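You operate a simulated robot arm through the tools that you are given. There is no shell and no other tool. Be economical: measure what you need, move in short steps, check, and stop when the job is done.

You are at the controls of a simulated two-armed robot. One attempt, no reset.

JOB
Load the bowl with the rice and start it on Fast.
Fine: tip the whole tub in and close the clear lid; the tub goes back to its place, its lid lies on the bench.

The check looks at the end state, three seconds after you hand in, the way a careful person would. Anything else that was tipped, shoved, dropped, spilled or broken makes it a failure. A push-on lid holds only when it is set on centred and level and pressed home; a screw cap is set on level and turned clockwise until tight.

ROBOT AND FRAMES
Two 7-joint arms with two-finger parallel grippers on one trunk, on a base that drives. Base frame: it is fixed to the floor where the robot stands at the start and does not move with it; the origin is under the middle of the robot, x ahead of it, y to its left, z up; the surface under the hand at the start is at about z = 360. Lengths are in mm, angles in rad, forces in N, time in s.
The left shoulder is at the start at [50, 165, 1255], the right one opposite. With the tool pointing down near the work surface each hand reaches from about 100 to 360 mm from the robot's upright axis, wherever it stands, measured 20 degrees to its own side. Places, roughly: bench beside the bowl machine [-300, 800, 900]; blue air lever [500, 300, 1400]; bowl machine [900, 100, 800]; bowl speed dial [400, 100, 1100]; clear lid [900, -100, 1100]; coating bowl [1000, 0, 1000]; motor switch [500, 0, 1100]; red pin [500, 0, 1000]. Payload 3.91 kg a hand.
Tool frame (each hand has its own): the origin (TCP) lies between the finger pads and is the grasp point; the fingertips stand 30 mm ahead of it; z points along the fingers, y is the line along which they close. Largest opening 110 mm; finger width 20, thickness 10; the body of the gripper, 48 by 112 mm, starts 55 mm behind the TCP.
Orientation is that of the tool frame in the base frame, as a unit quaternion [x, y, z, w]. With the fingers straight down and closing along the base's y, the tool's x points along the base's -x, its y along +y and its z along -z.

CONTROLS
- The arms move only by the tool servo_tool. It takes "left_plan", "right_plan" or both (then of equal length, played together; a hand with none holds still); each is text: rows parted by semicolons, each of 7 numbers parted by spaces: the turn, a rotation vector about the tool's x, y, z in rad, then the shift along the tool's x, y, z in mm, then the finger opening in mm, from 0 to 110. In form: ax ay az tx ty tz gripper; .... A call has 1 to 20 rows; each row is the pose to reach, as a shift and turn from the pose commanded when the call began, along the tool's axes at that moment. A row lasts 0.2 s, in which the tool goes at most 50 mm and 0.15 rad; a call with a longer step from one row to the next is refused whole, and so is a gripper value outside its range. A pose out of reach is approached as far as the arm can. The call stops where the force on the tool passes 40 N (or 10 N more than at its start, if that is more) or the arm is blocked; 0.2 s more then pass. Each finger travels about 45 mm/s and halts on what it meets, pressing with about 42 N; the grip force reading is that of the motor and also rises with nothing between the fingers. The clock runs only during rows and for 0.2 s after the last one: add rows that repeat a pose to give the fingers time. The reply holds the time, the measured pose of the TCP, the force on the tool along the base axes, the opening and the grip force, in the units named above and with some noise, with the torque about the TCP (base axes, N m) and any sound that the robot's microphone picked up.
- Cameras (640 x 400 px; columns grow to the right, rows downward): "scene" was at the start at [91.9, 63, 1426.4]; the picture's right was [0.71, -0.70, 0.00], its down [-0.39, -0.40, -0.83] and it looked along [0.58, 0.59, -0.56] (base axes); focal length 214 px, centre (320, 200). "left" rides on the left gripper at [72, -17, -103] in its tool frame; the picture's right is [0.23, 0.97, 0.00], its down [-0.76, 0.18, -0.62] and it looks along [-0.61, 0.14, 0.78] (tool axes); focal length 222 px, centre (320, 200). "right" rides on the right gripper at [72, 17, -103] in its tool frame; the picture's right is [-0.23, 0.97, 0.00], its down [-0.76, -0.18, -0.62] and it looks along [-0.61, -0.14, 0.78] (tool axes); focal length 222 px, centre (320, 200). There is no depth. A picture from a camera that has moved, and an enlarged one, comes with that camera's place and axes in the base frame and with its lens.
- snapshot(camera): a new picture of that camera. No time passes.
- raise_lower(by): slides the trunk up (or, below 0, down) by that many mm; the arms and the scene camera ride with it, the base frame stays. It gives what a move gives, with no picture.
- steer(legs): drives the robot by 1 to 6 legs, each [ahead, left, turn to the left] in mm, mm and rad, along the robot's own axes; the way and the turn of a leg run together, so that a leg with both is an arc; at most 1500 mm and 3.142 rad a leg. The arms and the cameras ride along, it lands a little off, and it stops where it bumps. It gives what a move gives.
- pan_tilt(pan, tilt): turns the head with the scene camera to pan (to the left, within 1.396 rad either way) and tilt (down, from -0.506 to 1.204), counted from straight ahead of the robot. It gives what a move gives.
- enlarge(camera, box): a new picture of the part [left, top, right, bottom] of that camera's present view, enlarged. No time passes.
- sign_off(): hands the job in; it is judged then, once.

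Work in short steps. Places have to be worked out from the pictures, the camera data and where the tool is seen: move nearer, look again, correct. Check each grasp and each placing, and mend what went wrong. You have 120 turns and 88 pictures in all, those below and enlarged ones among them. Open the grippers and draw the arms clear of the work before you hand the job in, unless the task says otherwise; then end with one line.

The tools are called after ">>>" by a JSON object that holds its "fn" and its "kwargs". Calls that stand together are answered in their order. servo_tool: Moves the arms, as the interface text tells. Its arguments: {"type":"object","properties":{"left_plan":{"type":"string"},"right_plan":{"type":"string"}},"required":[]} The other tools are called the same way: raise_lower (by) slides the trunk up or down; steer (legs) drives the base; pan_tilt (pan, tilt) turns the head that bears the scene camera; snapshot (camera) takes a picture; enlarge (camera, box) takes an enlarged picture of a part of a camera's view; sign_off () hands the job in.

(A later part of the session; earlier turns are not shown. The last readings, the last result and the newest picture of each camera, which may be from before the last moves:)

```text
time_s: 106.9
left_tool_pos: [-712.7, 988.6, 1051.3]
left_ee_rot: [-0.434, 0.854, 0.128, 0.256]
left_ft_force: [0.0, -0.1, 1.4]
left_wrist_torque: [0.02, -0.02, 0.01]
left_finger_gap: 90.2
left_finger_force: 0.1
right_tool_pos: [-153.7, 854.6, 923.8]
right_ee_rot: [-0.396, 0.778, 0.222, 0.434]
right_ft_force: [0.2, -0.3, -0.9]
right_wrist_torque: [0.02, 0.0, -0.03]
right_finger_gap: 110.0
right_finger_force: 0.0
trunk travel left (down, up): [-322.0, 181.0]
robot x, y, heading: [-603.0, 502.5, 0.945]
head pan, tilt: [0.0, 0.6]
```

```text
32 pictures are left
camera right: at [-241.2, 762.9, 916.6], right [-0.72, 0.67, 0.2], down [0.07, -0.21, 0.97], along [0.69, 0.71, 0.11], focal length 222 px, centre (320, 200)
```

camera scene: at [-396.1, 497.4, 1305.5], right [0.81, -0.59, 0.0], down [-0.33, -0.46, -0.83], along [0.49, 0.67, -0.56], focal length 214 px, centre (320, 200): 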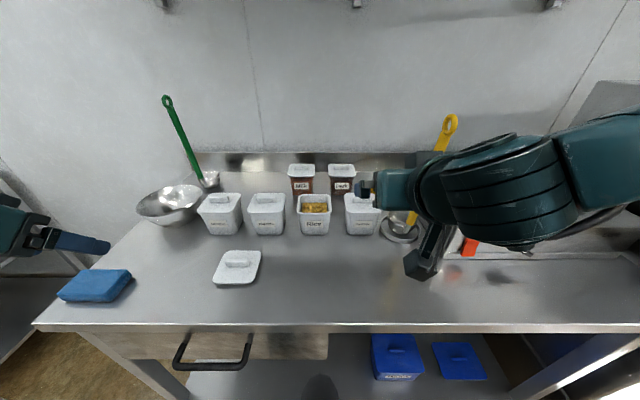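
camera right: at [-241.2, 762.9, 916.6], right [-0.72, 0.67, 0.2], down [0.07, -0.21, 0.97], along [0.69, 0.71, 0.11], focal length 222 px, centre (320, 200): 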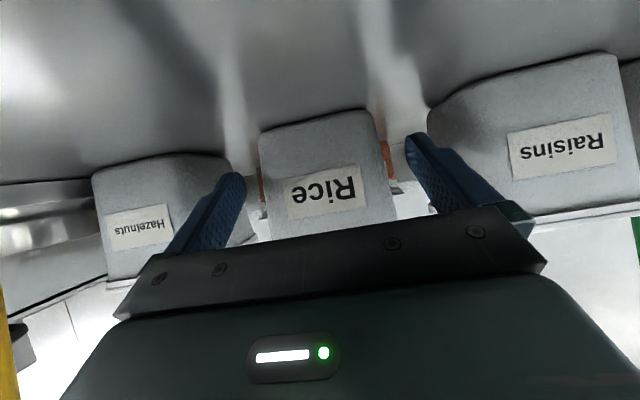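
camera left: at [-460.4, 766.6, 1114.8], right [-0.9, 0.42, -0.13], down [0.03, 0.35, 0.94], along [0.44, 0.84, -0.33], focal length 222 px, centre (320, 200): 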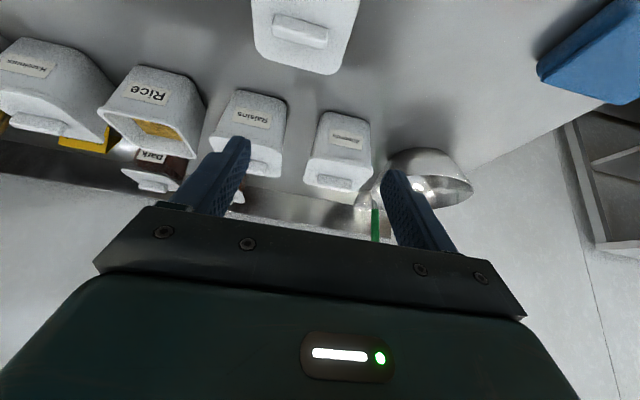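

Centred on the tub (lateral error ≈0). Drive ahead 42 so the fingers straddle it.

>>> {"fn": "steer", "kwargs": {"legs": [[42, 0, 0]]}}

>>> {"fn": "snapshot", "kwargs": {"camera": "right"}}

```text
time_s: 107.8
left_tool_pos: [-686.4, 1023.3, 1052.1]
left_ee_rot: [-0.434, 0.855, 0.127, 0.256]
left_ft_force: [0.1, 0.0, 0.5]
left_wrist_torque: [-0.01, 0.01, 0.0]
left_finger_gap: 89.8
left_finger_force: 0.1
right_tool_pos: [-127.3, 888.8, 922.7]
right_ee_rot: [-0.397, 0.778, 0.223, 0.434]
right_ft_force: [0.8, -0.2, -0.1]
right_wrist_torque: [-0.01, -0.02, 0.01]
right_finger_gap: 109.8
right_finger_force: 0.0
trunk travel left (down, up): [-322.0, 181.0]
robot x, y, heading: [-577.3, 539.5, 0.94]
head pan, tilt: [0.0, 0.6]
```

```text
31 pictures are left
camera right: at [-215.8, 798.1, 916.2], right [-0.72, 0.67, 0.2], down [0.07, -0.21, 0.97], along [0.69, 0.71, 0.11], focal length 222 px, centre (320, 200)
```

right: 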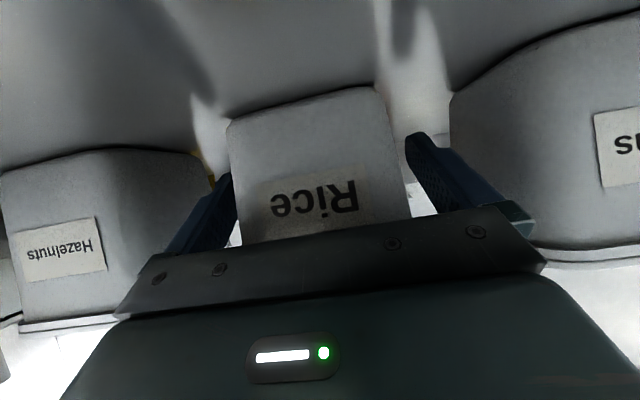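

Fingers straddle the tub, 20 mm in front of its centre. Close.

>>> {"fn": "servo_tool", "kwargs": {"right_plan": "0 0 0 0 0 0 98; 0 0 0 0 0 0 86; 0 0 0 0 0 0 74; 0 0 0 0 0 0 65; 0 0 0 0 0 0 65"}}

>>> {"fn": "snapshot", "kwargs": {"camera": "right"}}

```text
time_s: 109.0
left_tool_pos: [-687.5, 1022.2, 1053.6]
left_ee_rot: [-0.434, 0.854, 0.128, 0.256]
left_ft_force: [0.4, -0.1, -0.1]
left_wrist_torque: [0.02, 0.01, -0.03]
left_finger_gap: 89.9
left_finger_force: 0.1
right_tool_pos: [-129.3, 889.4, 925.0]
right_ee_rot: [-0.397, 0.777, 0.224, 0.434]
right_ft_force: [-0.8, 0.2, 0.8]
right_wrist_torque: [0.01, -0.02, -0.01]
right_finger_gap: 85.9
right_finger_force: 41.7
trunk travel left (down, up): [-322.0, 181.0]
robot x, y, heading: [-581.3, 538.4, 0.94]
head pan, tilt: [0.0, 0.6]
```

```text
30 pictures are left
camera right: at [-216.0, 797.7, 916.5], right [-0.72, 0.67, 0.2], down [0.07, -0.21, 0.97], along [0.69, 0.71, 0.11], focal length 222 px, centre (320, 200)
```

right: 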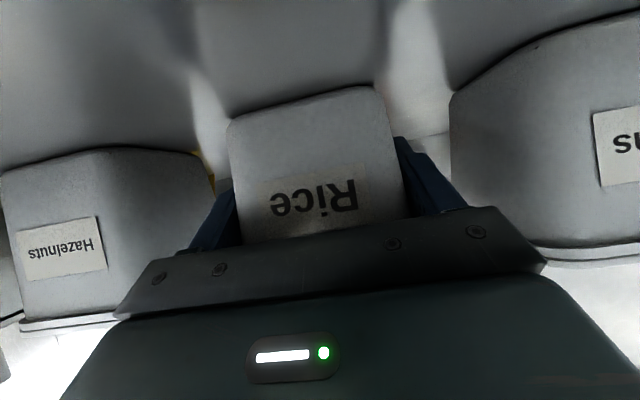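

Firm grip at 85.9 mm. Lift with the trunk: 30 first, check.

>>> {"fn": "raise_lower", "kwargs": {"by": 30}}

>>> {"fn": "snapshot", "kwargs": {"camera": "scene"}}

```text
time_s: 109.8
left_tool_pos: [-686.1, 1022.9, 1082.1]
left_ee_rot: [-0.434, 0.854, 0.127, 0.257]
left_ft_force: [0.6, 0.8, -0.2]
left_wrist_torque: [0.01, -0.01, -0.02]
left_finger_gap: 89.9
left_finger_force: 0.1
right_tool_pos: [-127.6, 888.9, 953.2]
right_ee_rot: [-0.397, 0.777, 0.224, 0.434]
right_ft_force: [0.6, -0.2, -1.5]
right_wrist_torque: [-0.05, 0.03, -0.02]
right_finger_gap: 85.6
right_finger_force: 42.3
trunk travel left (down, up): [-352.0, 151.0]
robot x, y, heading: [-578.6, 537.4, 0.939]
head pan, tilt: [0.0, 0.6]
```

```text
29 pictures are left
camera scene: at [-508.6, 633.0, 1302.5], right [0.81, -0.59, 0.0], down [-0.33, -0.46, -0.82], along [0.49, 0.67, -0.57], focal length 214 px, centre (320, 200)
```

scene: 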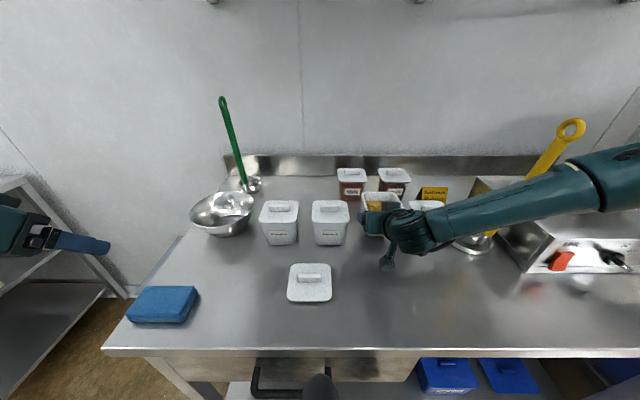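

Tub lifted level and held. Raise further, then back off and drive to the bowl.

>>> {"fn": "raise_lower", "kwargs": {"by": 120}}

>>> {"fn": "steer", "kwargs": {"legs": [[-500, 0, 0], [0, -1400, 0]]}}

>>> {"fn": "pan_tilt", "kwargs": {"pan": -0.1, "tilt": 0.5}}

>>> {"fn": "snapshot", "kwargs": {"camera": "scene"}}

```text
time_s: 111.3
left_tool_pos: [-687.7, 1022.8, 1203.2]
left_ee_rot: [-0.434, 0.854, 0.127, 0.256]
left_ft_force: [1.0, 0.0, -0.2]
left_wrist_torque: [0.04, 0.04, 0.01]
left_finger_gap: 89.8
left_finger_force: 0.1
right_tool_pos: [-128.5, 889.6, 1073.6]
right_ee_rot: [-0.397, 0.778, 0.223, 0.433]
right_ft_force: [0.6, 0.2, -1.5]
right_wrist_torque: [-0.02, -0.02, 0.01]
right_finger_gap: 85.5
right_finger_force: 41.8
trunk travel left (down, up): [-472.0, 31.0]
robot x, y, heading: [-574.5, 538.6, 0.941]
head pan, tilt: [0.0, 0.6]
```

```text
time_s: 126.3
left_tool_pos: [160.1, -204.2, 1203.9]
left_ee_rot: [-0.436, 0.853, 0.128, 0.255]
left_ft_force: [-1.0, 0.3, 0.1]
left_wrist_torque: [-0.02, -0.01, 0.01]
left_finger_gap: 89.9
left_finger_force: 0.0
right_tool_pos: [718.4, -335.2, 1073.8]
right_ee_rot: [-0.399, 0.776, 0.224, 0.433]
right_ft_force: [-0.1, 0.4, -1.0]
right_wrist_torque: [-0.01, 0.02, 0.02]
right_finger_gap: 85.8
right_finger_force: 41.5
trunk travel left (down, up): [-472.0, 31.0]
robot x, y, heading: [270.2, -686.8, 0.944]
head pan, tilt: [0.0, 0.6]
```

```text
time_s: 127.0
left_tool_pos: [161.0, -204.6, 1201.8]
left_ee_rot: [-0.437, 0.853, 0.128, 0.256]
left_ft_force: [-0.6, 0.7, 0.1]
left_wrist_torque: [0.02, -0.02, 0.01]
left_finger_gap: 90.1
left_finger_force: 0.1
right_tool_pos: [718.9, -334.9, 1071.3]
right_ee_rot: [-0.4, 0.776, 0.225, 0.432]
right_ft_force: [-0.4, 0.3, -1.8]
right_wrist_torque: [-0.04, 0.0, 0.02]
right_finger_gap: 85.8
right_finger_force: 41.7
trunk travel left (down, up): [-472.0, 31.0]
robot x, y, heading: [269.1, -687.1, 0.947]
head pan, tilt: [-0.099, 0.499]
```

```text
28 pictures are left
camera scene: at [348.9, -596.8, 1431.5], right [0.75, -0.66, 0.0], down [-0.32, -0.36, -0.88], along [0.58, 0.66, -0.48], focal length 214 px, centre (320, 200)
```

scene: 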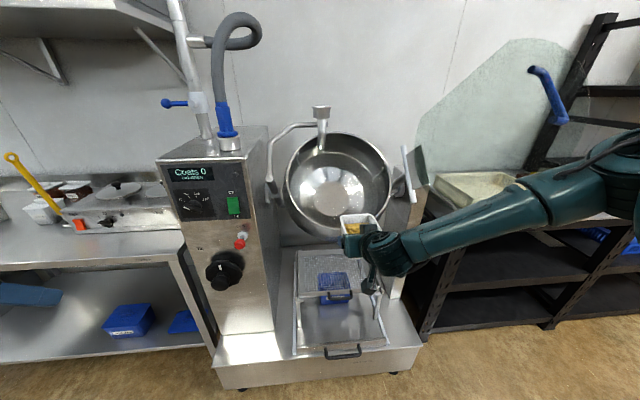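

Lid still open. Raise the tub: trunk +30 and arm +90.

>>> {"fn": "raise_lower", "kwargs": {"by": 30}}

>>> {"fn": "servo_tool", "kwargs": {"right_plan": "0 0 0 -20 0 -12 65; 0 0 0 -40 0 -24 65; 0 0 0 -60 0 -36 65; 0 0 0 -77 0 -47 65"}}

```text
time_s: 127.7
left_tool_pos: [158.7, -204.3, 1231.5]
left_ee_rot: [-0.437, 0.853, 0.128, 0.255]
left_ft_force: [0.2, -0.7, -0.6]
left_wrist_torque: [-0.01, 0.01, -0.01]
left_finger_gap: 90.0
left_finger_force: 0.0
right_tool_pos: [718.8, -333.9, 1103.6]
right_ee_rot: [-0.4, 0.776, 0.225, 0.432]
right_ft_force: [-0.8, -0.2, -1.8]
right_wrist_torque: [-0.06, 0.0, 0.03]
right_finger_gap: 85.5
right_finger_force: 41.6
trunk travel left (down, up): [-502.0, 1.0]
robot x, y, heading: [276.4, -687.8, 0.947]
head pan, tilt: [-0.099, 0.499]
```

```text
time_s: 128.7
left_tool_pos: [159.8, -205.7, 1231.4]
left_ee_rot: [-0.437, 0.853, 0.128, 0.255]
left_ft_force: [0.7, -0.2, 0.3]
left_wrist_torque: [0.0, -0.03, 0.0]
left_finger_gap: 90.2
left_finger_force: 0.1
right_tool_pos: [718.5, -333.5, 1193.5]
right_ee_rot: [-0.399, 0.776, 0.224, 0.433]
right_ft_force: [-1.1, -0.2, -0.9]
right_wrist_torque: [0.01, 0.02, 0.01]
right_finger_gap: 85.7
right_finger_force: 42.3
trunk travel left (down, up): [-502.0, 1.0]
robot x, y, heading: [271.0, -688.4, 0.943]
head pan, tilt: [-0.099, 0.499]
```

Drive ahead ~253 so the tub is over the bowl mouth.

>>> {"fn": "steer", "kwargs": {"legs": [[245, -9, 0]]}}

>>> {"fn": "pan_tilt", "kwargs": {"pan": -0.2, "tilt": 0.6}}

>>> {"fn": "snapshot", "kwargs": {"camera": "scene"}}

>>> {"fn": "snapshot", "kwargs": {"camera": "right"}}

```text
time_s: 130.5
left_tool_pos: [310.8, -10.8, 1232.6]
left_ee_rot: [-0.437, 0.853, 0.128, 0.255]
left_ft_force: [0.1, 0.5, -0.2]
left_wrist_torque: [-0.02, -0.02, 0.0]
left_finger_gap: 89.7
left_finger_force: 0.1
right_tool_pos: [869.6, -139.5, 1193.8]
right_ee_rot: [-0.401, 0.776, 0.225, 0.432]
right_ft_force: [-0.6, -0.2, -1.7]
right_wrist_torque: [-0.03, 0.03, -0.04]
right_finger_gap: 85.3
right_finger_force: 42.1
trunk travel left (down, up): [-502.0, 1.0]
robot x, y, heading: [419.9, -494.9, 0.946]
head pan, tilt: [-0.099, 0.499]
```

```text
time_s: 131.2
left_tool_pos: [309.4, -9.9, 1232.1]
left_ee_rot: [-0.437, 0.853, 0.128, 0.256]
left_ft_force: [-0.2, 0.7, -0.4]
left_wrist_torque: [0.03, 0.02, 0.03]
left_finger_gap: 89.7
left_finger_force: 0.0
right_tool_pos: [868.9, -140.7, 1193.2]
right_ee_rot: [-0.4, 0.777, 0.224, 0.432]
right_ft_force: [-0.2, 0.6, -1.1]
right_wrist_torque: [0.02, 0.01, -0.01]
right_finger_gap: 85.6
right_finger_force: 42.4
trunk travel left (down, up): [-502.0, 1.0]
robot x, y, heading: [424.5, -493.6, 0.945]
head pan, tilt: [-0.201, 0.6]
```

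```text
27 pictures are left
camera scene: at [504.2, -411.2, 1452.5], right [0.68, -0.73, 0.0], down [-0.41, -0.38, -0.83], along [0.61, 0.56, -0.56], focal length 214 px, centre (320, 200)
```

scene: 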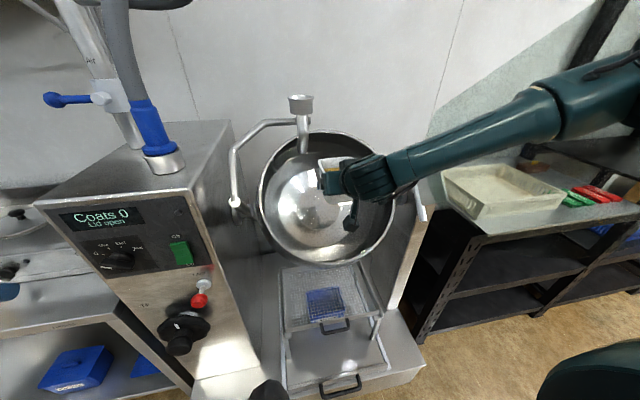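

```text
26 pictures are left
camera right: at [782.4, -231.9, 1186.2], right [-0.72, 0.66, 0.2], down [0.07, -0.21, 0.97], along [0.69, 0.72, 0.11], focal length 222 px, centre (320, 200)
```

right: 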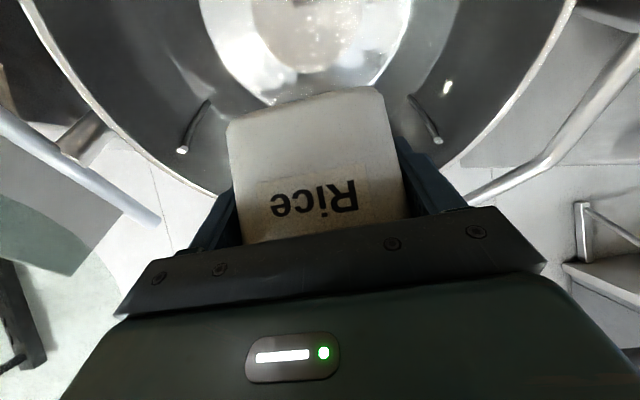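

Tub is over the mouth but toward the front lip; go 35 more ahead, then start the pour roll (opening to the right) with 7 rows.

>>> {"fn": "steer", "kwargs": {"legs": [[33, 0, 0]]}}

>>> {"fn": "servo_tool", "kwargs": {"right_plan": "-0.036 -0.006 0.136 0 0 0 65; -0.072 -0.0125 0.271 0 0 0 65; -0.108 -0.019 0.407 0 0 0 65; -0.144 -0.025 0.542 0 0 0 65; -0.18 -0.031 0.678 0 0 0 65; -0.216 -0.0375 0.814 0 0 0 65; -0.252 -0.044 0.949 0 0 0 65"}}

>>> {"fn": "snapshot", "kwargs": {"camera": "scene"}}

```text
time_s: 132.1
left_tool_pos: [329.7, 17.6, 1232.3]
left_ee_rot: [-0.438, 0.853, 0.128, 0.254]
left_ft_force: [0.5, 0.1, -1.3]
left_wrist_torque: [-0.03, 0.01, -0.02]
left_finger_gap: 90.1
left_finger_force: 0.1
right_tool_pos: [889.1, -112.9, 1192.1]
right_ee_rot: [-0.4, 0.776, 0.225, 0.432]
right_ft_force: [0.7, -0.3, -2.4]
right_wrist_torque: [-0.01, 0.01, 0.02]
right_finger_gap: 85.5
right_finger_force: 42.2
trunk travel left (down, up): [-502.0, 1.0]
robot x, y, heading: [444.9, -467.0, 0.949]
head pan, tilt: [-0.201, 0.6]
```

```text
time_s: 133.7
left_tool_pos: [329.9, 15.6, 1232.3]
left_ee_rot: [-0.438, 0.853, 0.129, 0.255]
left_ft_force: [-0.7, 0.6, 0.3]
left_wrist_torque: [-0.01, -0.02, -0.01]
left_finger_gap: 89.9
left_finger_force: 0.0
right_tool_pos: [888.3, -113.0, 1194.2]
right_ee_rot: [-0.045, 0.83, 0.499, 0.246]
right_ft_force: [-1.0, -0.2, -1.0]
right_wrist_torque: [-0.04, 0.0, 0.0]
right_finger_gap: 85.6
right_finger_force: 42.4
trunk travel left (down, up): [-502.0, 1.0]
robot x, y, heading: [443.3, -467.9, 0.946]
head pan, tilt: [-0.201, 0.6]
```

```text
25 pictures are left
camera scene: at [523.8, -384.4, 1452.5], right [0.68, -0.73, 0.0], down [-0.41, -0.38, -0.82], along [0.61, 0.56, -0.57], focal length 214 px, centre (320, 200)
```

scene: 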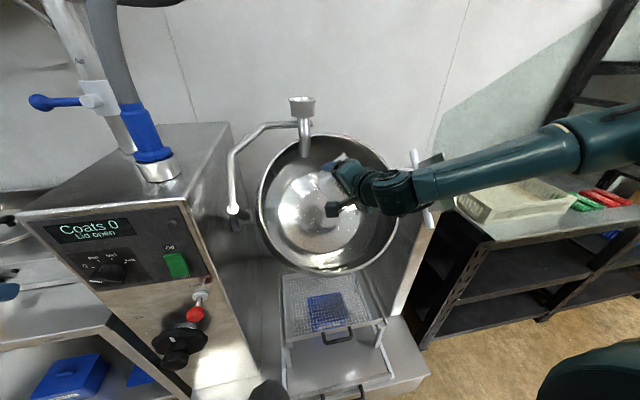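

Rolling works without limits. Continue the roll to ~160° and hold.

>>> {"fn": "servo_tool", "kwargs": {"right_plan": "-0.036 -0.006 0.136 0 0 0 65; -0.072 -0.0125 0.271 0 0 0 65; -0.108 -0.019 0.407 0 0 0 65; -0.144 -0.025 0.542 0 0 0 65; -0.18 -0.031 0.678 0 0 0 65; -0.216 -0.0375 0.814 0 0 0 65; -0.252 -0.044 0.949 0 0 0 65; -0.288 -0.05 1.085 0 0 0 65; -0.324 -0.056 1.22 0 0 0 65; -0.36 -0.0625 1.356 0 0 0 65; -0.396 -0.069 1.491 0 0 0 65; -0.432 -0.075 1.627 0 0 0 65; -0.468 -0.081 1.763 0 0 0 65; -0.468 -0.081 1.763 0 0 0 65; -0.468 -0.081 1.763 0 0 0 65; -0.468 -0.081 1.763 0 0 0 65; -0.468 -0.081 1.763 0 0 0 65; -0.468 -0.081 1.763 0 0 0 65"}}

>>> {"fn": "enlarge", "kwargs": {"camera": "scene", "box": [220, 100, 460, 300]}}

>>> {"fn": "snapshot", "kwargs": {"camera": "right"}}

```text
time_s: 137.5
left_tool_pos: [329.9, 15.4, 1232.9]
left_ee_rot: [-0.438, 0.853, 0.128, 0.255]
left_ft_force: [0.1, -0.3, -0.5]
left_wrist_torque: [0.04, -0.04, 0.03]
left_finger_gap: 90.1
left_finger_force: 0.0
right_tool_pos: [851.5, -86.5, 1270.1]
right_ee_rot: [0.603, 0.439, 0.639, -0.189]
right_ft_force: [-0.4, -0.3, -1.2]
right_wrist_torque: [-0.02, 0.02, 0.01]
right_finger_gap: 85.7
right_finger_force: 41.8
right hand out of reach, approached as far as the arm can: row 2, 3, 4, 5, 6, 7, 8, 9, 10, 11, 12, 13, 14, 15, 16, 17, 18
trunk travel left (down, up): [-502.0, 1.0]
robot x, y, heading: [439.4, -468.5, 0.946]
head pan, tilt: [-0.201, 0.6]
```

```text
2.00 times, centred on (340, 200) of scene
camera zoom: at [523.5, -384.3, 1452.5], right [0.68, -0.73, 0.0], down [-0.41, -0.38, -0.82], along [0.61, 0.56, -0.57], focal length 429 px, centre (280, 200)
```

zoom: 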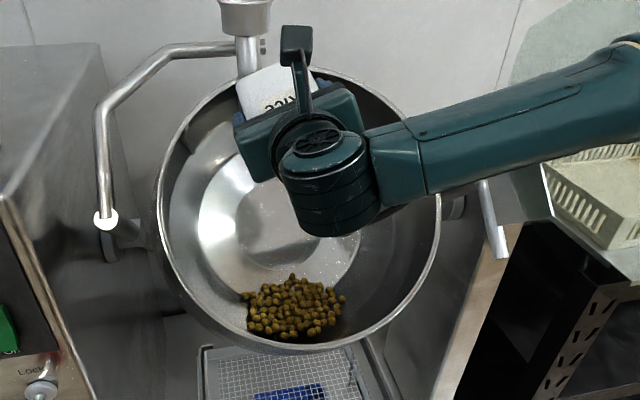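

```text
23 pictures are left
camera right: at [787.4, -154.8, 1355.1], right [0.8, -0.59, 0.11], down [-0.36, -0.61, -0.7], along [0.49, 0.52, -0.7], focal length 222 px, centre (320, 200)
```

right: 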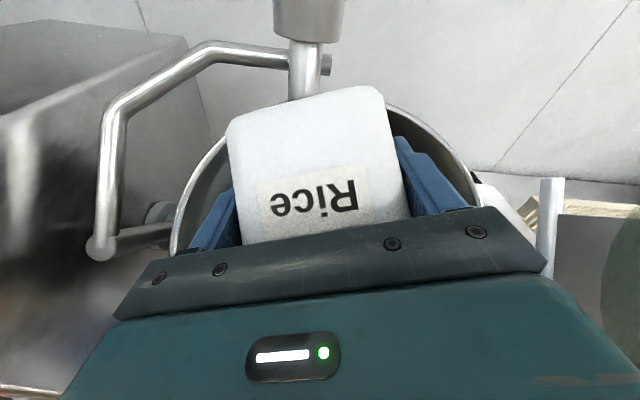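

Rice is in the bowl. To be sure nothing sticks, pitch the inverted tub a little more toward straight-down.

>>> {"fn": "servo_tool", "kwargs": {"right_plan": "0 0.12 0 0 0 0 65; 0 0.24 0 0 0 0 65; 0 0.36 0 0 0 0 65; 0 0.36 0 0 0 0 65; 0 0.36 0 0 0 0 65"}}

>>> {"fn": "enlarge", "kwargs": {"camera": "scene", "box": [220, 100, 460, 300]}}

```text
time_s: 138.7
left_tool_pos: [329.5, 16.6, 1232.9]
left_ee_rot: [-0.438, 0.852, 0.128, 0.255]
left_ft_force: [-0.2, 1.0, -0.1]
left_wrist_torque: [0.01, 0.02, 0.02]
left_finger_gap: 89.9
left_finger_force: 0.0
right_tool_pos: [821.5, -130.7, 1385.3]
right_ee_rot: [0.51, 0.407, 0.716, -0.248]
right_ft_force: [-0.5, 0.2, -1.0]
right_wrist_torque: [-0.03, 0.03, -0.02]
right_finger_gap: 85.3
right_finger_force: 41.7
right hand out of reach, approached as far as the arm can: row 1, 2, 3, 4, 5
trunk travel left (down, up): [-502.0, 1.0]
robot x, y, heading: [439.1, -467.5, 0.946]
head pan, tilt: [-0.201, 0.6]
```

```text
2.00 times, centred on (340, 200) of scene
camera zoom: at [523.9, -383.9, 1452.4], right [0.68, -0.73, 0.0], down [-0.41, -0.38, -0.82], along [0.61, 0.56, -0.57], focal length 429 px, centre (280, 200)
```

zoom: 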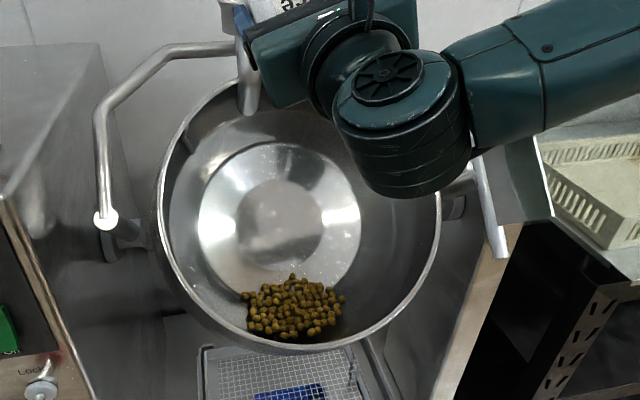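

The pile is unchanged, so the tub is empty. Back off 300, then roll the tub upright again to its carrying pose.

>>> {"fn": "steer", "kwargs": {"legs": [[-300, 0, 0]]}}

>>> {"fn": "servo_tool", "kwargs": {"right_plan": "0.049 0.004 -0.132 -10 -1 1 65; 0.098 0.008 -0.263 -20 -2 2 65; 0.146 0.012 -0.395 -30 -3 3 65; 0.195 0.016 -0.527 -40 -4 4 65; 0.244 0.02 -0.658 -50 -5 5 65; 0.293 0.024 -0.79 -60 -6 6 65; 0.342 0.028 -0.922 -70 -7 7 65; 0.39 0.032 -1.053 -80 -9 8 65; 0.439 0.036 -1.185 -91 -10 9 65; 0.488 0.04 -1.317 -101 -11 10 65; 0.537 0.045 -1.448 -111 -12 12 65; 0.586 0.049 -1.58 -121 -13 13 65; 0.634 0.053 -1.711 -131 -14 14 65; 0.683 0.057 -1.843 -141 -15 15 65; 0.732 0.061 -1.975 -151 -16 16 65; 0.781 0.065 -2.106 -161 -17 17 65; 0.83 0.069 -2.238 -171 -18 18 65; 0.878 0.073 -2.37 -182 -19 19 65; 0.927 0.077 -2.501 -192 -20 20 65; 0.976 0.081 -2.633 -202 -21 21 65"}}

>>> {"fn": "snapshot", "kwargs": {"camera": "scene"}}

```text
time_s: 140.7
left_tool_pos: [155.2, -228.1, 1233.0]
left_ee_rot: [-0.437, 0.853, 0.129, 0.256]
left_ft_force: [-0.2, 0.1, 0.3]
left_wrist_torque: [0.0, 0.01, 0.0]
left_finger_gap: 90.3
left_finger_force: 0.1
right_tool_pos: [647.3, -374.9, 1384.7]
right_ee_rot: [0.51, 0.406, 0.717, -0.247]
right_ft_force: [-0.7, 0.4, -0.2]
right_wrist_torque: [0.02, 0.0, 0.0]
right_finger_gap: 85.8
right_finger_force: 42.3
trunk travel left (down, up): [-502.0, 1.0]
robot x, y, heading: [263.6, -707.4, 0.95]
head pan, tilt: [-0.201, 0.6]
```

```text
time_s: 144.9
left_tool_pos: [155.0, -227.1, 1233.4]
left_ee_rot: [-0.437, 0.853, 0.128, 0.254]
left_ft_force: [-0.1, 0.8, -0.7]
left_wrist_torque: [0.0, 0.03, 0.02]
left_finger_gap: 90.3
left_finger_force: 0.1
right_tool_pos: [716.5, -357.3, 1192.5]
right_ee_rot: [-0.396, 0.778, 0.22, 0.436]
right_ft_force: [-0.4, 1.2, -1.0]
right_wrist_torque: [-0.03, 0.05, 0.05]
right_finger_gap: 85.7
right_finger_force: 42.2
right hand out of reach, approached as far as the arm can: row 1, 2, 3, 4, 5, 6, 7
trunk travel left (down, up): [-502.0, 1.0]
robot x, y, heading: [269.2, -709.9, 0.947]
head pan, tilt: [-0.201, 0.6]
```

```text
21 pictures are left
camera scene: at [349.0, -627.0, 1452.4], right [0.68, -0.74, 0.0], down [-0.42, -0.38, -0.82], along [0.61, 0.56, -0.57], focal length 214 px, centre (320, 200)
```

scene: 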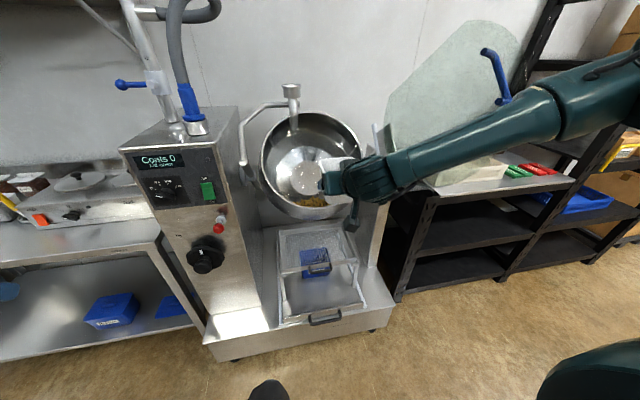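

Tub upright and empty. Lower the arm by the 90 mm I added, and drive back to the bench, stopping 200 short.

>>> {"fn": "servo_tool", "kwargs": {"right_plan": "0 0 0 20 0 12 65; 0 0 0 40 0 24 65; 0 0 0 60 0 36 65; 0 0 0 77 0 47 65"}}

>>> {"fn": "steer", "kwargs": {"legs": [[0, 1418, -0.005], [314, 0, 0]]}}

>>> {"fn": "pan_tilt", "kwargs": {"pan": -0.2, "tilt": 0.7}}

>>> {"fn": "snapshot", "kwargs": {"camera": "scene"}}

```text
time_s: 145.9
left_tool_pos: [154.9, -226.1, 1232.5]
left_ee_rot: [-0.437, 0.853, 0.129, 0.255]
left_ft_force: [0.8, -0.3, 0.4]
left_wrist_torque: [0.0, 0.02, -0.03]
left_finger_gap: 90.2
left_finger_force: 0.0
right_tool_pos: [715.3, -358.2, 1103.1]
right_ee_rot: [-0.397, 0.777, 0.223, 0.435]
right_ft_force: [0.7, 0.2, -1.5]
right_wrist_torque: [0.01, 0.01, 0.02]
right_finger_gap: 85.7
right_finger_force: 41.7
trunk travel left (down, up): [-502.0, 1.0]
robot x, y, heading: [263.3, -711.3, 0.946]
head pan, tilt: [-0.201, 0.6]
```

```text
time_s: 160.3
left_tool_pos: [-806.1, 873.7, 1231.7]
left_ee_rot: [-0.433, 0.855, 0.127, 0.256]
left_ft_force: [0.1, 0.0, 1.0]
left_wrist_torque: [-0.02, 0.03, 0.02]
left_finger_gap: 90.1
left_finger_force: 0.1
right_tool_pos: [-247.7, 737.7, 1103.7]
right_ee_rot: [-0.393, 0.779, 0.22, 0.435]
right_ft_force: [0.1, -0.3, -1.0]
right_wrist_torque: [-0.01, 0.02, 0.0]
right_finger_gap: 85.6
right_finger_force: 41.3
trunk travel left (down, up): [-502.0, 1.0]
robot x, y, heading: [-696.9, 388.0, 0.935]
head pan, tilt: [-0.201, 0.6]
```

```text
time_s: 161.0
left_tool_pos: [-806.5, 871.7, 1232.3]
left_ee_rot: [-0.433, 0.855, 0.128, 0.256]
left_ft_force: [-0.6, -0.3, -0.5]
left_wrist_torque: [0.0, 0.01, 0.0]
left_finger_gap: 90.1
left_finger_force: 0.1
right_tool_pos: [-249.1, 737.3, 1102.6]
right_ee_rot: [-0.394, 0.779, 0.221, 0.436]
right_ft_force: [0.3, 0.3, -0.7]
right_wrist_torque: [-0.02, 0.03, 0.0]
right_finger_gap: 85.8
right_finger_force: 41.9
trunk travel left (down, up): [-502.0, 1.0]
robot x, y, heading: [-700.1, 386.8, 0.943]
head pan, tilt: [-0.201, 0.7]
```

```text
20 pictures are left
camera scene: at [-619.3, 468.7, 1443.9], right [0.67, -0.74, 0.0], down [-0.48, -0.43, -0.77], along [0.57, 0.51, -0.64], focal length 214 px, centre (320, 200)
```

scene: 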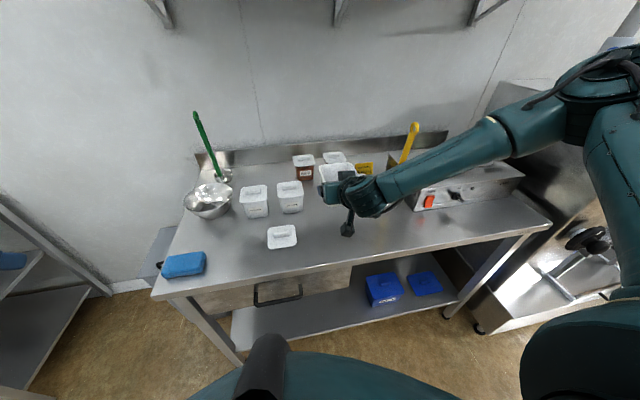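

The tub looks empty inside. Drive the remaining 193 ahead, 8 right.

>>> {"fn": "steer", "kwargs": {"legs": [[193, -8, 0]]}}

>>> {"fn": "raise_lower", "kwargs": {"by": -100}}

>>> {"fn": "snapshot", "kwargs": {"camera": "right"}}

```text
time_s: 162.6
left_tool_pos: [-682.6, 1027.9, 1231.7]
left_ee_rot: [-0.432, 0.855, 0.127, 0.256]
left_ft_force: [0.0, 0.6, -0.3]
left_wrist_torque: [-0.01, 0.0, 0.01]
left_finger_gap: 90.0
left_finger_force: 0.1
right_tool_pos: [-123.9, 889.9, 1102.5]
right_ee_rot: [-0.392, 0.78, 0.22, 0.435]
right_ft_force: [0.4, 0.6, -1.9]
right_wrist_torque: [0.01, 0.01, 0.0]
right_finger_gap: 85.9
right_finger_force: 42.0
trunk travel left (down, up): [-502.0, 1.0]
robot x, y, heading: [-574.6, 539.9, 0.934]
head pan, tilt: [-0.201, 0.7]
```

```text
time_s: 163.9
left_tool_pos: [-682.7, 1026.2, 1132.9]
left_ee_rot: [-0.431, 0.856, 0.127, 0.256]
left_ft_force: [0.9, 0.5, 1.7]
left_wrist_torque: [-0.01, 0.01, 0.01]
left_finger_gap: 89.9
left_finger_force: 0.0
right_tool_pos: [-124.9, 889.5, 1002.8]
right_ee_rot: [-0.393, 0.779, 0.22, 0.436]
right_ft_force: [-1.3, -0.7, -0.3]
right_wrist_torque: [0.0, 0.06, 0.0]
right_finger_gap: 85.7
right_finger_force: 42.0
trunk travel left (down, up): [-402.0, 101.0]
robot x, y, heading: [-575.8, 541.2, 0.935]
head pan, tilt: [-0.201, 0.7]
```

```text
19 pictures are left
camera right: at [-213.3, 799.1, 996.4], right [-0.71, 0.67, 0.19], down [0.06, -0.21, 0.97], along [0.7, 0.71, 0.11], focal length 222 px, centre (320, 200)
```

right: 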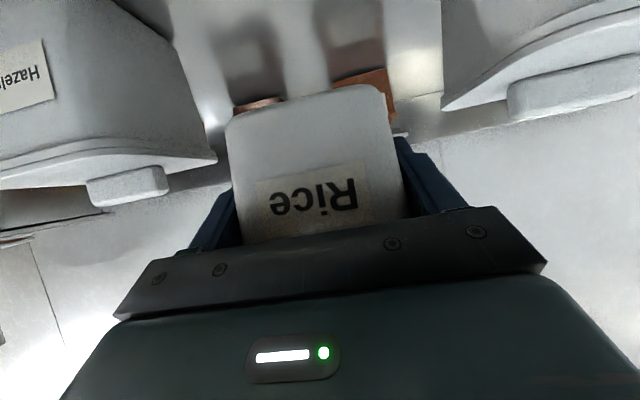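

Within 4 mm of the original spot and between neighbours with clearance. Lower 74, then feel for the bench.

>>> {"fn": "raise_lower", "kwargs": {"by": -74}}

>>> {"fn": "raise_lower", "kwargs": {"by": -4}}

```text
time_s: 165.1
left_tool_pos: [-684.0, 1026.8, 1059.2]
left_ee_rot: [-0.431, 0.856, 0.127, 0.257]
left_ft_force: [-0.1, -0.6, 0.3]
left_wrist_torque: [0.02, 0.0, 0.0]
left_finger_gap: 90.0
left_finger_force: 0.0
right_tool_pos: [-125.2, 889.7, 930.6]
right_ee_rot: [-0.392, 0.78, 0.219, 0.436]
right_ft_force: [0.4, -0.9, -1.3]
right_wrist_torque: [-0.03, 0.02, 0.02]
right_finger_gap: 85.5
right_finger_force: 42.2
trunk travel left (down, up): [-328.0, 175.0]
robot x, y, heading: [-579.8, 542.4, 0.936]
head pan, tilt: [-0.201, 0.7]
```

```text
time_s: 165.6
left_tool_pos: [-682.6, 1025.7, 1054.2]
left_ee_rot: [-0.431, 0.856, 0.127, 0.256]
left_ft_force: [0.2, 0.6, 0.1]
left_wrist_torque: [0.02, 0.0, 0.0]
left_finger_gap: 90.1
left_finger_force: 0.1
right_tool_pos: [-123.7, 889.4, 925.9]
right_ee_rot: [-0.393, 0.78, 0.22, 0.435]
right_ft_force: [0.6, 0.0, -1.1]
right_wrist_torque: [-0.01, 0.02, -0.03]
right_finger_gap: 85.7
right_finger_force: 41.9
trunk travel left (down, up): [-324.0, 179.0]
robot x, y, heading: [-577.6, 539.5, 0.935]
head pan, tilt: [-0.201, 0.7]
```

Not yet in contact (original level was trunk −322); lower the last 2 mm.

>>> {"fn": "raise_lower", "kwargs": {"by": -2}}

>>> {"fn": "raise_lower", "kwargs": {"by": -1}}

```text
time_s: 166.1
left_tool_pos: [-683.2, 1025.9, 1053.1]
left_ee_rot: [-0.431, 0.856, 0.127, 0.257]
left_ft_force: [0.0, -0.9, 0.1]
left_wrist_torque: [0.0, 0.0, -0.01]
left_finger_gap: 89.9
left_finger_force: 0.0
right_tool_pos: [-124.8, 889.1, 924.7]
right_ee_rot: [-0.392, 0.779, 0.22, 0.437]
right_ft_force: [-0.4, -0.5, 2.4]
right_wrist_torque: [0.17, -0.03, -0.02]
right_finger_gap: 85.5
right_finger_force: 41.9
trunk travel left (down, up): [-322.0, 181.0]
robot x, y, heading: [-575.1, 539.9, 0.938]
head pan, tilt: [-0.201, 0.7]
```

```text
time_s: 166.6
left_tool_pos: [-683.3, 1026.3, 1052.0]
left_ee_rot: [-0.431, 0.856, 0.127, 0.256]
left_ft_force: [-0.4, -0.7, 0.0]
left_wrist_torque: [-0.01, 0.01, 0.01]
left_finger_gap: 89.8
left_finger_force: 0.1
right_tool_pos: [-123.5, 890.5, 924.3]
right_ee_rot: [-0.392, 0.779, 0.221, 0.437]
right_ft_force: [0.1, -1.0, 7.4]
right_wrist_torque: [0.28, 0.15, -0.01]
right_finger_gap: 85.8
right_finger_force: 42.5
trunk travel left (down, up): [-321.0, 182.0]
robot x, y, heading: [-578.6, 544.4, 0.936]
head pan, tilt: [-0.201, 0.7]
```

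Contact (7 N). Open the fingers and back straight off.

>>> {"fn": "servo_tool", "kwargs": {"right_plan": "0 0 0 0 0 0 92; 0 0 0 0 0 0 100; 0 0 0 0 0 0 108; 0 0 0 0 0 0 108"}}

>>> {"fn": "steer", "kwargs": {"legs": [[-200, 0, 0]]}}

>>> {"fn": "snapshot", "kwargs": {"camera": "scene"}}

```text
time_s: 167.6
left_tool_pos: [-683.3, 1027.3, 1051.6]
left_ee_rot: [-0.432, 0.856, 0.126, 0.256]
left_ft_force: [0.0, 0.4, 0.6]
left_wrist_torque: [0.01, 0.02, 0.01]
left_finger_gap: 89.8
left_finger_force: 0.1
right_tool_pos: [-124.7, 888.9, 921.8]
right_ee_rot: [-0.392, 0.78, 0.22, 0.436]
right_ft_force: [0.3, -0.2, 0.3]
right_wrist_torque: [0.0, -0.04, 0.0]
right_finger_gap: 108.1
right_finger_force: 0.0
trunk travel left (down, up): [-321.0, 182.0]
robot x, y, heading: [-576.8, 542.3, 0.937]
head pan, tilt: [-0.201, 0.7]
```

```text
time_s: 169.2
left_tool_pos: [-801.4, 868.5, 1052.7]
left_ee_rot: [-0.432, 0.855, 0.127, 0.256]
left_ft_force: [0.8, -0.8, -0.2]
left_wrist_torque: [0.0, 0.03, 0.0]
left_finger_gap: 90.1
left_finger_force: 0.1
right_tool_pos: [-241.8, 730.5, 922.8]
right_ee_rot: [-0.393, 0.779, 0.221, 0.437]
right_ft_force: [-0.2, -0.2, 0.1]
right_wrist_torque: [0.0, 0.01, -0.02]
right_finger_gap: 108.1
right_finger_force: 0.0
trunk travel left (down, up): [-321.0, 182.0]
robot x, y, heading: [-696.0, 383.9, 0.933]
head pan, tilt: [-0.201, 0.7]
```

```text
18 pictures are left
camera scene: at [-613.5, 463.2, 1262.9], right [0.67, -0.74, 0.0], down [-0.48, -0.43, -0.77], along [0.57, 0.51, -0.64], focal length 214 px, centre (320, 200)
```

scene: 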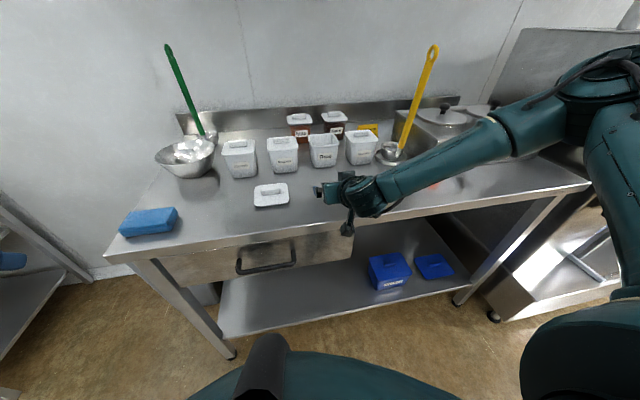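

Tub stands back in its row. Quick look that it is empty.

>>> {"fn": "enlarge", "kwargs": {"camera": "scene", "box": [265, 120, 385, 195]}}

>>> {"fn": "raise_lower", "kwargs": {"by": 181}}

>>> {"fn": "steer", "kwargs": {"legs": [[-310, 0, 0], [0, -1500, 0.0]]}}

```text
5.33 times, centred on (325, 158) of scene
camera zoom: at [-613.5, 463.2, 1262.9], right [0.67, -0.74, 0.0], down [-0.48, -0.43, -0.77], along [0.57, 0.51, -0.64], focal length 1144 px, centre (293, 427)
```

zoom: 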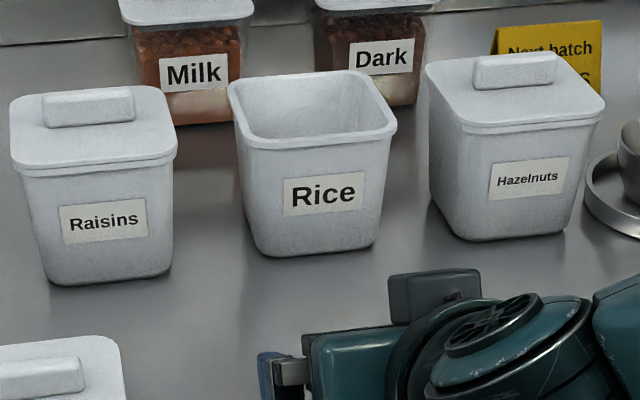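

```text
time_s: 171.2
left_tool_pos: [-800.8, 867.8, 1232.6]
left_ee_rot: [-0.432, 0.855, 0.127, 0.256]
left_ft_force: [-0.1, 0.3, -0.5]
left_wrist_torque: [-0.01, 0.0, -0.01]
left_finger_gap: 89.9
left_finger_force: 0.0
right_tool_pos: [-241.5, 730.3, 1103.0]
right_ee_rot: [-0.394, 0.78, 0.22, 0.434]
right_ft_force: [0.9, 0.4, 0.3]
right_wrist_torque: [-0.01, 0.02, -0.04]
right_finger_gap: 107.8
right_finger_force: 0.0
trunk travel left (down, up): [-502.0, 1.0]
robot x, y, heading: [-694.6, 381.8, 0.937]
head pan, tilt: [-0.201, 0.7]
```

```text
time_s: 186.4
left_tool_pos: [244.6, -309.5, 1232.8]
left_ee_rot: [-0.415, 0.863, 0.122, 0.259]
left_ft_force: [-0.5, -0.1, 0.1]
left_wrist_torque: [-0.01, -0.03, -0.02]
left_finger_gap: 90.0
left_finger_force: 0.1
right_tool_pos: [796.4, -468.0, 1103.0]
right_ee_rot: [-0.378, 0.787, 0.212, 0.44]
right_ft_force: [0.3, 0.0, -0.6]
right_wrist_torque: [0.01, -0.01, 0.01]
right_finger_gap: 107.9
right_finger_force: 0.0
trunk travel left (down, up): [-502.0, 1.0]
robot x, y, heading: [329.1, -797.7, 0.895]
head pan, tilt: [-0.201, 0.7]
```

Rice tub empty. Now re-create the arm pose with which I released the lid handle: trim heading and trunk, then move the right hand to that attitude while far from the lid.

>>> {"fn": "steer", "kwargs": {"legs": [[0, 0, 0.026]]}}

>>> {"fn": "raise_lower", "kwargs": {"by": -27}}

>>> {"fn": "servo_tool", "kwargs": {"right_plan": "-0.14 0.007 0.014 -10 -24 -28 108; -0.28 0.013 0.028 -19 -48 -55 108; -0.419 0.02 0.042 -29 -71 -83 108; -0.559 0.026 0.056 -39 -95 -111 108; -0.699 0.033 0.07 -48 -119 -139 108; -0.839 0.039 0.084 -58 -143 -166 108; -0.979 0.046 0.099 -68 -167 -194 108; -1.118 0.053 0.113 -77 -190 -222 108; -1.258 0.059 0.127 -87 -214 -249 108; -1.398 0.066 0.141 -96 -238 -277 108; -1.538 0.072 0.155 -106 -262 -305 108; -1.677 0.079 0.169 -116 -285 -333 108; -1.817 0.085 0.183 -125 -309 -360 108; -1.957 0.092 0.197 -135 -333 -388 108"}}

```text
time_s: 187.2
left_tool_pos: [231.4, -312.0, 1233.1]
left_ee_rot: [-0.426, 0.858, 0.125, 0.257]
left_ft_force: [-0.2, -0.4, -0.1]
left_wrist_torque: [-0.01, -0.02, 0.0]
left_finger_gap: 89.9
left_finger_force: 0.0
right_tool_pos: [787.7, -455.3, 1104.1]
right_ee_rot: [-0.388, 0.782, 0.217, 0.438]
right_ft_force: [0.4, 0.4, 0.5]
right_wrist_torque: [-0.01, 0.01, 0.01]
right_finger_gap: 108.2
right_finger_force: 0.1
trunk travel left (down, up): [-502.0, 1.0]
robot x, y, heading: [331.8, -802.2, 0.925]
head pan, tilt: [-0.201, 0.7]
```

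```text
time_s: 187.9
left_tool_pos: [232.1, -313.2, 1206.3]
left_ee_rot: [-0.427, 0.858, 0.125, 0.257]
left_ft_force: [-0.5, -1.5, -0.4]
left_wrist_torque: [0.01, 0.02, 0.01]
left_finger_gap: 90.0
left_finger_force: 0.1
right_tool_pos: [788.3, -456.7, 1077.0]
right_ee_rot: [-0.389, 0.781, 0.219, 0.437]
right_ft_force: [0.8, -0.4, 1.0]
right_wrist_torque: [-0.03, -0.02, -0.02]
right_finger_gap: 108.1
right_finger_force: 0.1
trunk travel left (down, up): [-475.0, 28.0]
robot x, y, heading: [333.8, -802.7, 0.923]
head pan, tilt: [-0.201, 0.7]
```

```text
time_s: 190.9
left_tool_pos: [232.1, -313.3, 1205.6]
left_ee_rot: [-0.426, 0.858, 0.125, 0.257]
left_ft_force: [0.0, -0.8, -0.4]
left_wrist_torque: [0.0, -0.03, -0.02]
left_finger_gap: 89.8
left_finger_force: 0.0
right_tool_pos: [889.5, -861.1, 1397.8]
right_ee_rot: [-0.519, 0.302, 0.79, -0.127]
right_ft_force: [0.8, 0.1, 0.5]
right_wrist_torque: [-0.04, -0.01, -0.02]
right_finger_gap: 107.8
right_finger_force: 0.1
right hand out of reach, approached as far as the arm can: row 14
trunk travel left (down, up): [-475.0, 28.0]
robot x, y, heading: [334.5, -800.2, 0.923]
head pan, tilt: [-0.201, 0.7]
```

Orientation reproduced exactly. Drive to the earlier "just clear of the handle" position and check with the right camera.

>>> {"fn": "steer", "kwargs": {"legs": [[0, -73, 0], [315, 0, 0]]}}

>>> {"fn": "snapshot", "kwargs": {"camera": "right"}}

```text
time_s: 193.9
left_tool_pos: [473.1, -109.8, 1205.3]
left_ee_rot: [-0.428, 0.857, 0.126, 0.257]
left_ft_force: [0.3, -0.6, 0.3]
left_wrist_torque: [0.0, 0.01, 0.01]
left_finger_gap: 90.1
left_finger_force: 0.1
right_tool_pos: [1134.1, -656.0, 1397.6]
right_ee_rot: [-0.519, 0.299, 0.79, -0.13]
right_ft_force: [0.3, 0.8, -0.7]
right_wrist_torque: [-0.03, -0.01, -0.01]
right_finger_gap: 108.0
right_finger_force: 0.1
trunk travel left (down, up): [-475.0, 28.0]
robot x, y, heading: [579.3, -595.2, 0.933]
head pan, tilt: [-0.201, 0.7]
```

```text
16 pictures are left
camera right: at [1193.7, -740.4, 1325.3], right [-0.01, -0.65, 0.76], down [0.9, 0.32, 0.28], along [-0.43, 0.69, 0.58], focal length 222 px, centre (320, 200)
```

right: 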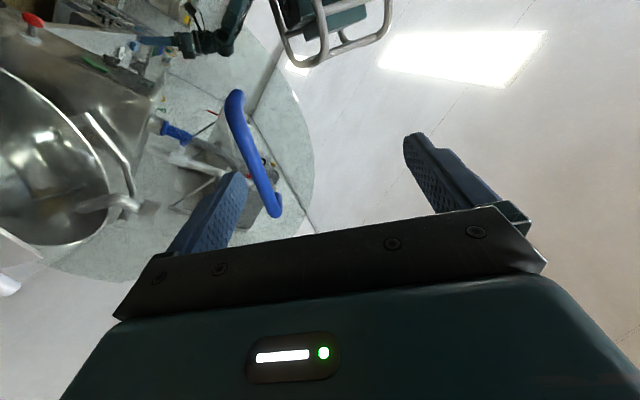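

Same view as when I left it. Drive diagonally left so the fingers straddle the handle.

>>> {"fn": "steer", "kwargs": {"legs": [[32, 108, 0]]}}

>>> {"fn": "snapshot", "kwargs": {"camera": "right"}}

```text
time_s: 195.5
left_tool_pos: [410.0, -21.2, 1204.0]
left_ee_rot: [-0.427, 0.858, 0.126, 0.257]
left_ft_force: [-0.5, 0.8, -0.4]
left_wrist_torque: [0.04, -0.03, 0.0]
left_finger_gap: 90.0
left_finger_force: 0.1
right_tool_pos: [1069.4, -568.0, 1397.4]
right_ee_rot: [-0.519, 0.302, 0.79, -0.128]
right_ft_force: [1.0, 0.4, 0.0]
right_wrist_torque: [0.02, 0.04, -0.01]
right_finger_gap: 108.2
right_finger_force: 0.1
trunk travel left (down, up): [-475.0, 28.0]
robot x, y, heading: [507.6, -506.7, 0.926]
head pan, tilt: [-0.201, 0.7]
```

```text
15 pictures are left
camera right: at [1128.1, -653.9, 1325.6], right [-0.01, -0.65, 0.76], down [0.91, 0.32, 0.28], along [-0.42, 0.69, 0.58], focal length 222 px, centre (320, 200)
```

right: 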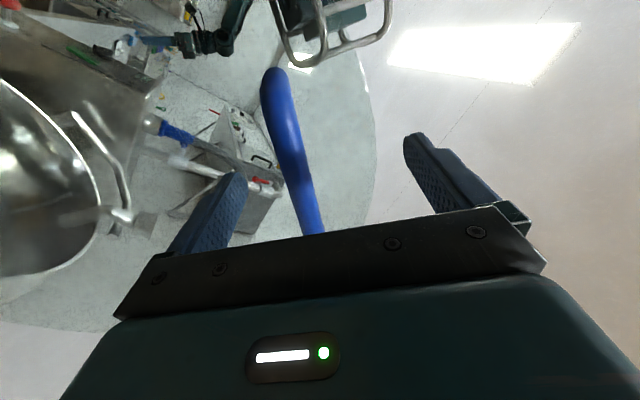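

Rod between fingers, ~9 mm off-centre; correct and close on it.

>>> {"fn": "servo_tool", "kwargs": {"right_plan": "0 0 0 -3 -9 3 90; 0 0 0 -3 -9 3 65; 0 0 0 -3 -9 3 45; 0 0 0 -3 -9 3 25; 0 0 0 -3 -9 3 5; 0 0 0 -3 -9 3 5; 0 0 0 -3 -9 3 5"}}

```text
time_s: 197.1
left_tool_pos: [411.7, -19.7, 1205.2]
left_ee_rot: [-0.428, 0.858, 0.125, 0.256]
left_ft_force: [-0.2, -0.1, 0.0]
left_wrist_torque: [0.01, 0.02, -0.04]
left_finger_gap: 90.0
left_finger_force: 0.1
right_tool_pos: [1069.0, -555.1, 1393.3]
right_ee_rot: [-0.518, 0.304, 0.789, -0.131]
right_ft_force: [-1.5, 10.3, -8.7]
right_wrist_torque: [-0.78, 0.31, 0.13]
right_finger_gap: 16.4
right_finger_force: 44.4
trunk travel left (down, up): [-475.0, 28.0]
robot x, y, heading: [512.8, -507.2, 0.928]
head pan, tilt: [-0.201, 0.7]
```

Handle gripped. Swing closed along the arc, first 0.5 rad.

>>> {"fn": "servo_tool", "kwargs": {"right_plan": "0.1 0 0 0 -2 43 5; 0.2 0 0 0 -6 86 5; 0.3 0 0 0 -13 128 5; 0.4 0 0 0 -25 170 5; 0.5 0 0 0 -41 210 5"}}

```text
time_s: 197.9
left_tool_pos: [411.6, -19.5, 1206.3]
left_ee_rot: [-0.428, 0.858, 0.125, 0.255]
left_ft_force: [-0.5, -0.2, -0.5]
left_wrist_torque: [-0.03, -0.01, -0.02]
left_finger_gap: 89.9
left_finger_force: 0.2
right_tool_pos: [976.2, -507.9, 1409.9]
right_ee_rot: [-0.526, 0.41, 0.742, -0.068]
right_ft_force: [6.1, 11.7, -17.4]
right_wrist_torque: [-0.9, 0.63, -0.42]
right_finger_gap: 16.0
right_finger_force: 45.3
trunk travel left (down, up): [-475.0, 28.0]
robot x, y, heading: [514.4, -505.4, 0.931]
head pan, tilt: [-0.201, 0.7]
stopped in row 3 (right hand): the force on the tool passed its limit at 43 N (the readings are from after the stop); the commanded pose is now the measured one
```

Opening-path data give hinge (u 1037, n 367), radius 422; the hand is at φ≈1.61 with its orientation lagging 0.11. Continue closing with corrected arc and catch-up rotation.

>>> {"fn": "servo_tool", "kwargs": {"right_plan": "0.06 0 0 0 0 0 5; 0.18 0 0 1.5 -5 42 5; 0.3 0 0 3 -12 83 5; 0.42 0 0 5 -24 124 5; 0.53 0 0 6.5 -40 163 5; 0.62 0 0 8 -60 200 5"}}

```text
time_s: 199.3
left_tool_pos: [414.8, -18.3, 1204.6]
left_ee_rot: [-0.427, 0.858, 0.125, 0.255]
left_ft_force: [0.8, 0.1, -1.3]
left_wrist_torque: [0.01, 0.03, -0.03]
left_finger_gap: 89.9
left_finger_force: 0.1
right_tool_pos: [825.5, -368.8, 1388.0]
right_ee_rot: [-0.52, 0.616, 0.583, 0.1]
right_ft_force: [19.2, 8.1, -17.4]
right_wrist_torque: [-0.88, -0.2, 0.17]
right_finger_gap: 15.6
right_finger_force: 44.4
trunk travel left (down, up): [-475.0, 28.0]
robot x, y, heading: [511.7, -507.6, 0.922]
head pan, tilt: [-0.201, 0.7]
```

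Path matches the opening data. Continue another 0.6 rad.

>>> {"fn": "servo_tool", "kwargs": {"right_plan": "0.1 0 0 2 -3 42 5; 0.2 0 0 4 -6 84 5; 0.3 0 0 6 -13 125 5; 0.4 0 0 8 -25 166 5; 0.5 0 0 10 -41 205 5; 0.6 0 0 12 -60 242 5"}}

```text
time_s: 200.3
left_tool_pos: [405.6, -22.3, 1205.5]
left_ee_rot: [-0.428, 0.857, 0.125, 0.259]
left_ft_force: [1.2, -0.2, 0.4]
left_wrist_torque: [0.03, -0.03, 0.01]
left_finger_gap: 90.3
left_finger_force: 0.0
right_tool_pos: [760.9, -268.2, 1332.4]
right_ee_rot: [-0.503, 0.688, 0.487, 0.191]
right_ft_force: [-22.0, 1.8, 16.1]
right_wrist_torque: [-0.93, 0.35, 0.67]
right_finger_gap: 15.8
right_finger_force: 44.7
right hand out of reach, approached as far as the arm can: row 4, 5
trunk travel left (down, up): [-475.0, 28.0]
robot x, y, heading: [510.5, -505.5, 0.931]
head pan, tilt: [-0.201, 0.7]
stopped in row 5 (right hand): the force on the tool passed its limit at 60 N (the readings are from after the stop); the commanded pose is now the measured one
```

A reach limit was met at φ≈0.80. Try a smaller continuation with relaxed radius.

>>> {"fn": "servo_tool", "kwargs": {"right_plan": "0 0 0 0 3 0 5; 0.05 0 0 1 3 21 5; 0.1 0 0 2 2 42 5; 0.15 0 0 3 0 63 5"}}

>>> {"fn": "snapshot", "kwargs": {"camera": "scene"}}

```text
time_s: 200.8
left_tool_pos: [407.0, -22.6, 1205.0]
left_ee_rot: [-0.429, 0.857, 0.126, 0.258]
left_ft_force: [-0.4, 0.1, -0.1]
left_wrist_torque: [0.01, 0.03, 0.04]
left_finger_gap: 90.1
left_finger_force: 0.0
right_tool_pos: [760.4, -266.7, 1331.7]
right_ee_rot: [-0.501, 0.687, 0.488, 0.195]
right_ft_force: [-14.3, 3.0, 10.7]
right_wrist_torque: [-0.69, 0.39, 0.51]
right_finger_gap: 15.7
right_finger_force: 44.4
right hand out of reach, approached as far as the arm can: row 2
trunk travel left (down, up): [-475.0, 28.0]
robot x, y, heading: [512.6, -505.8, 0.926]
head pan, tilt: [-0.201, 0.7]
stopped in row 2 (right hand): the force on the tool passed its limit at 45 N (the readings are from after the stop); the commanded pose is now the measured one
```

```text
14 pictures are left
camera scene: at [590.3, -427.9, 1416.9], right [0.66, -0.75, 0.0], down [-0.48, -0.43, -0.77], along [0.57, 0.51, -0.64], focal length 214 px, centre (320, 200)
```

scene: 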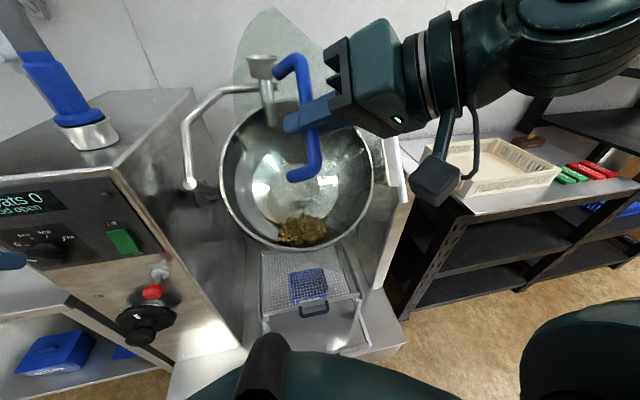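

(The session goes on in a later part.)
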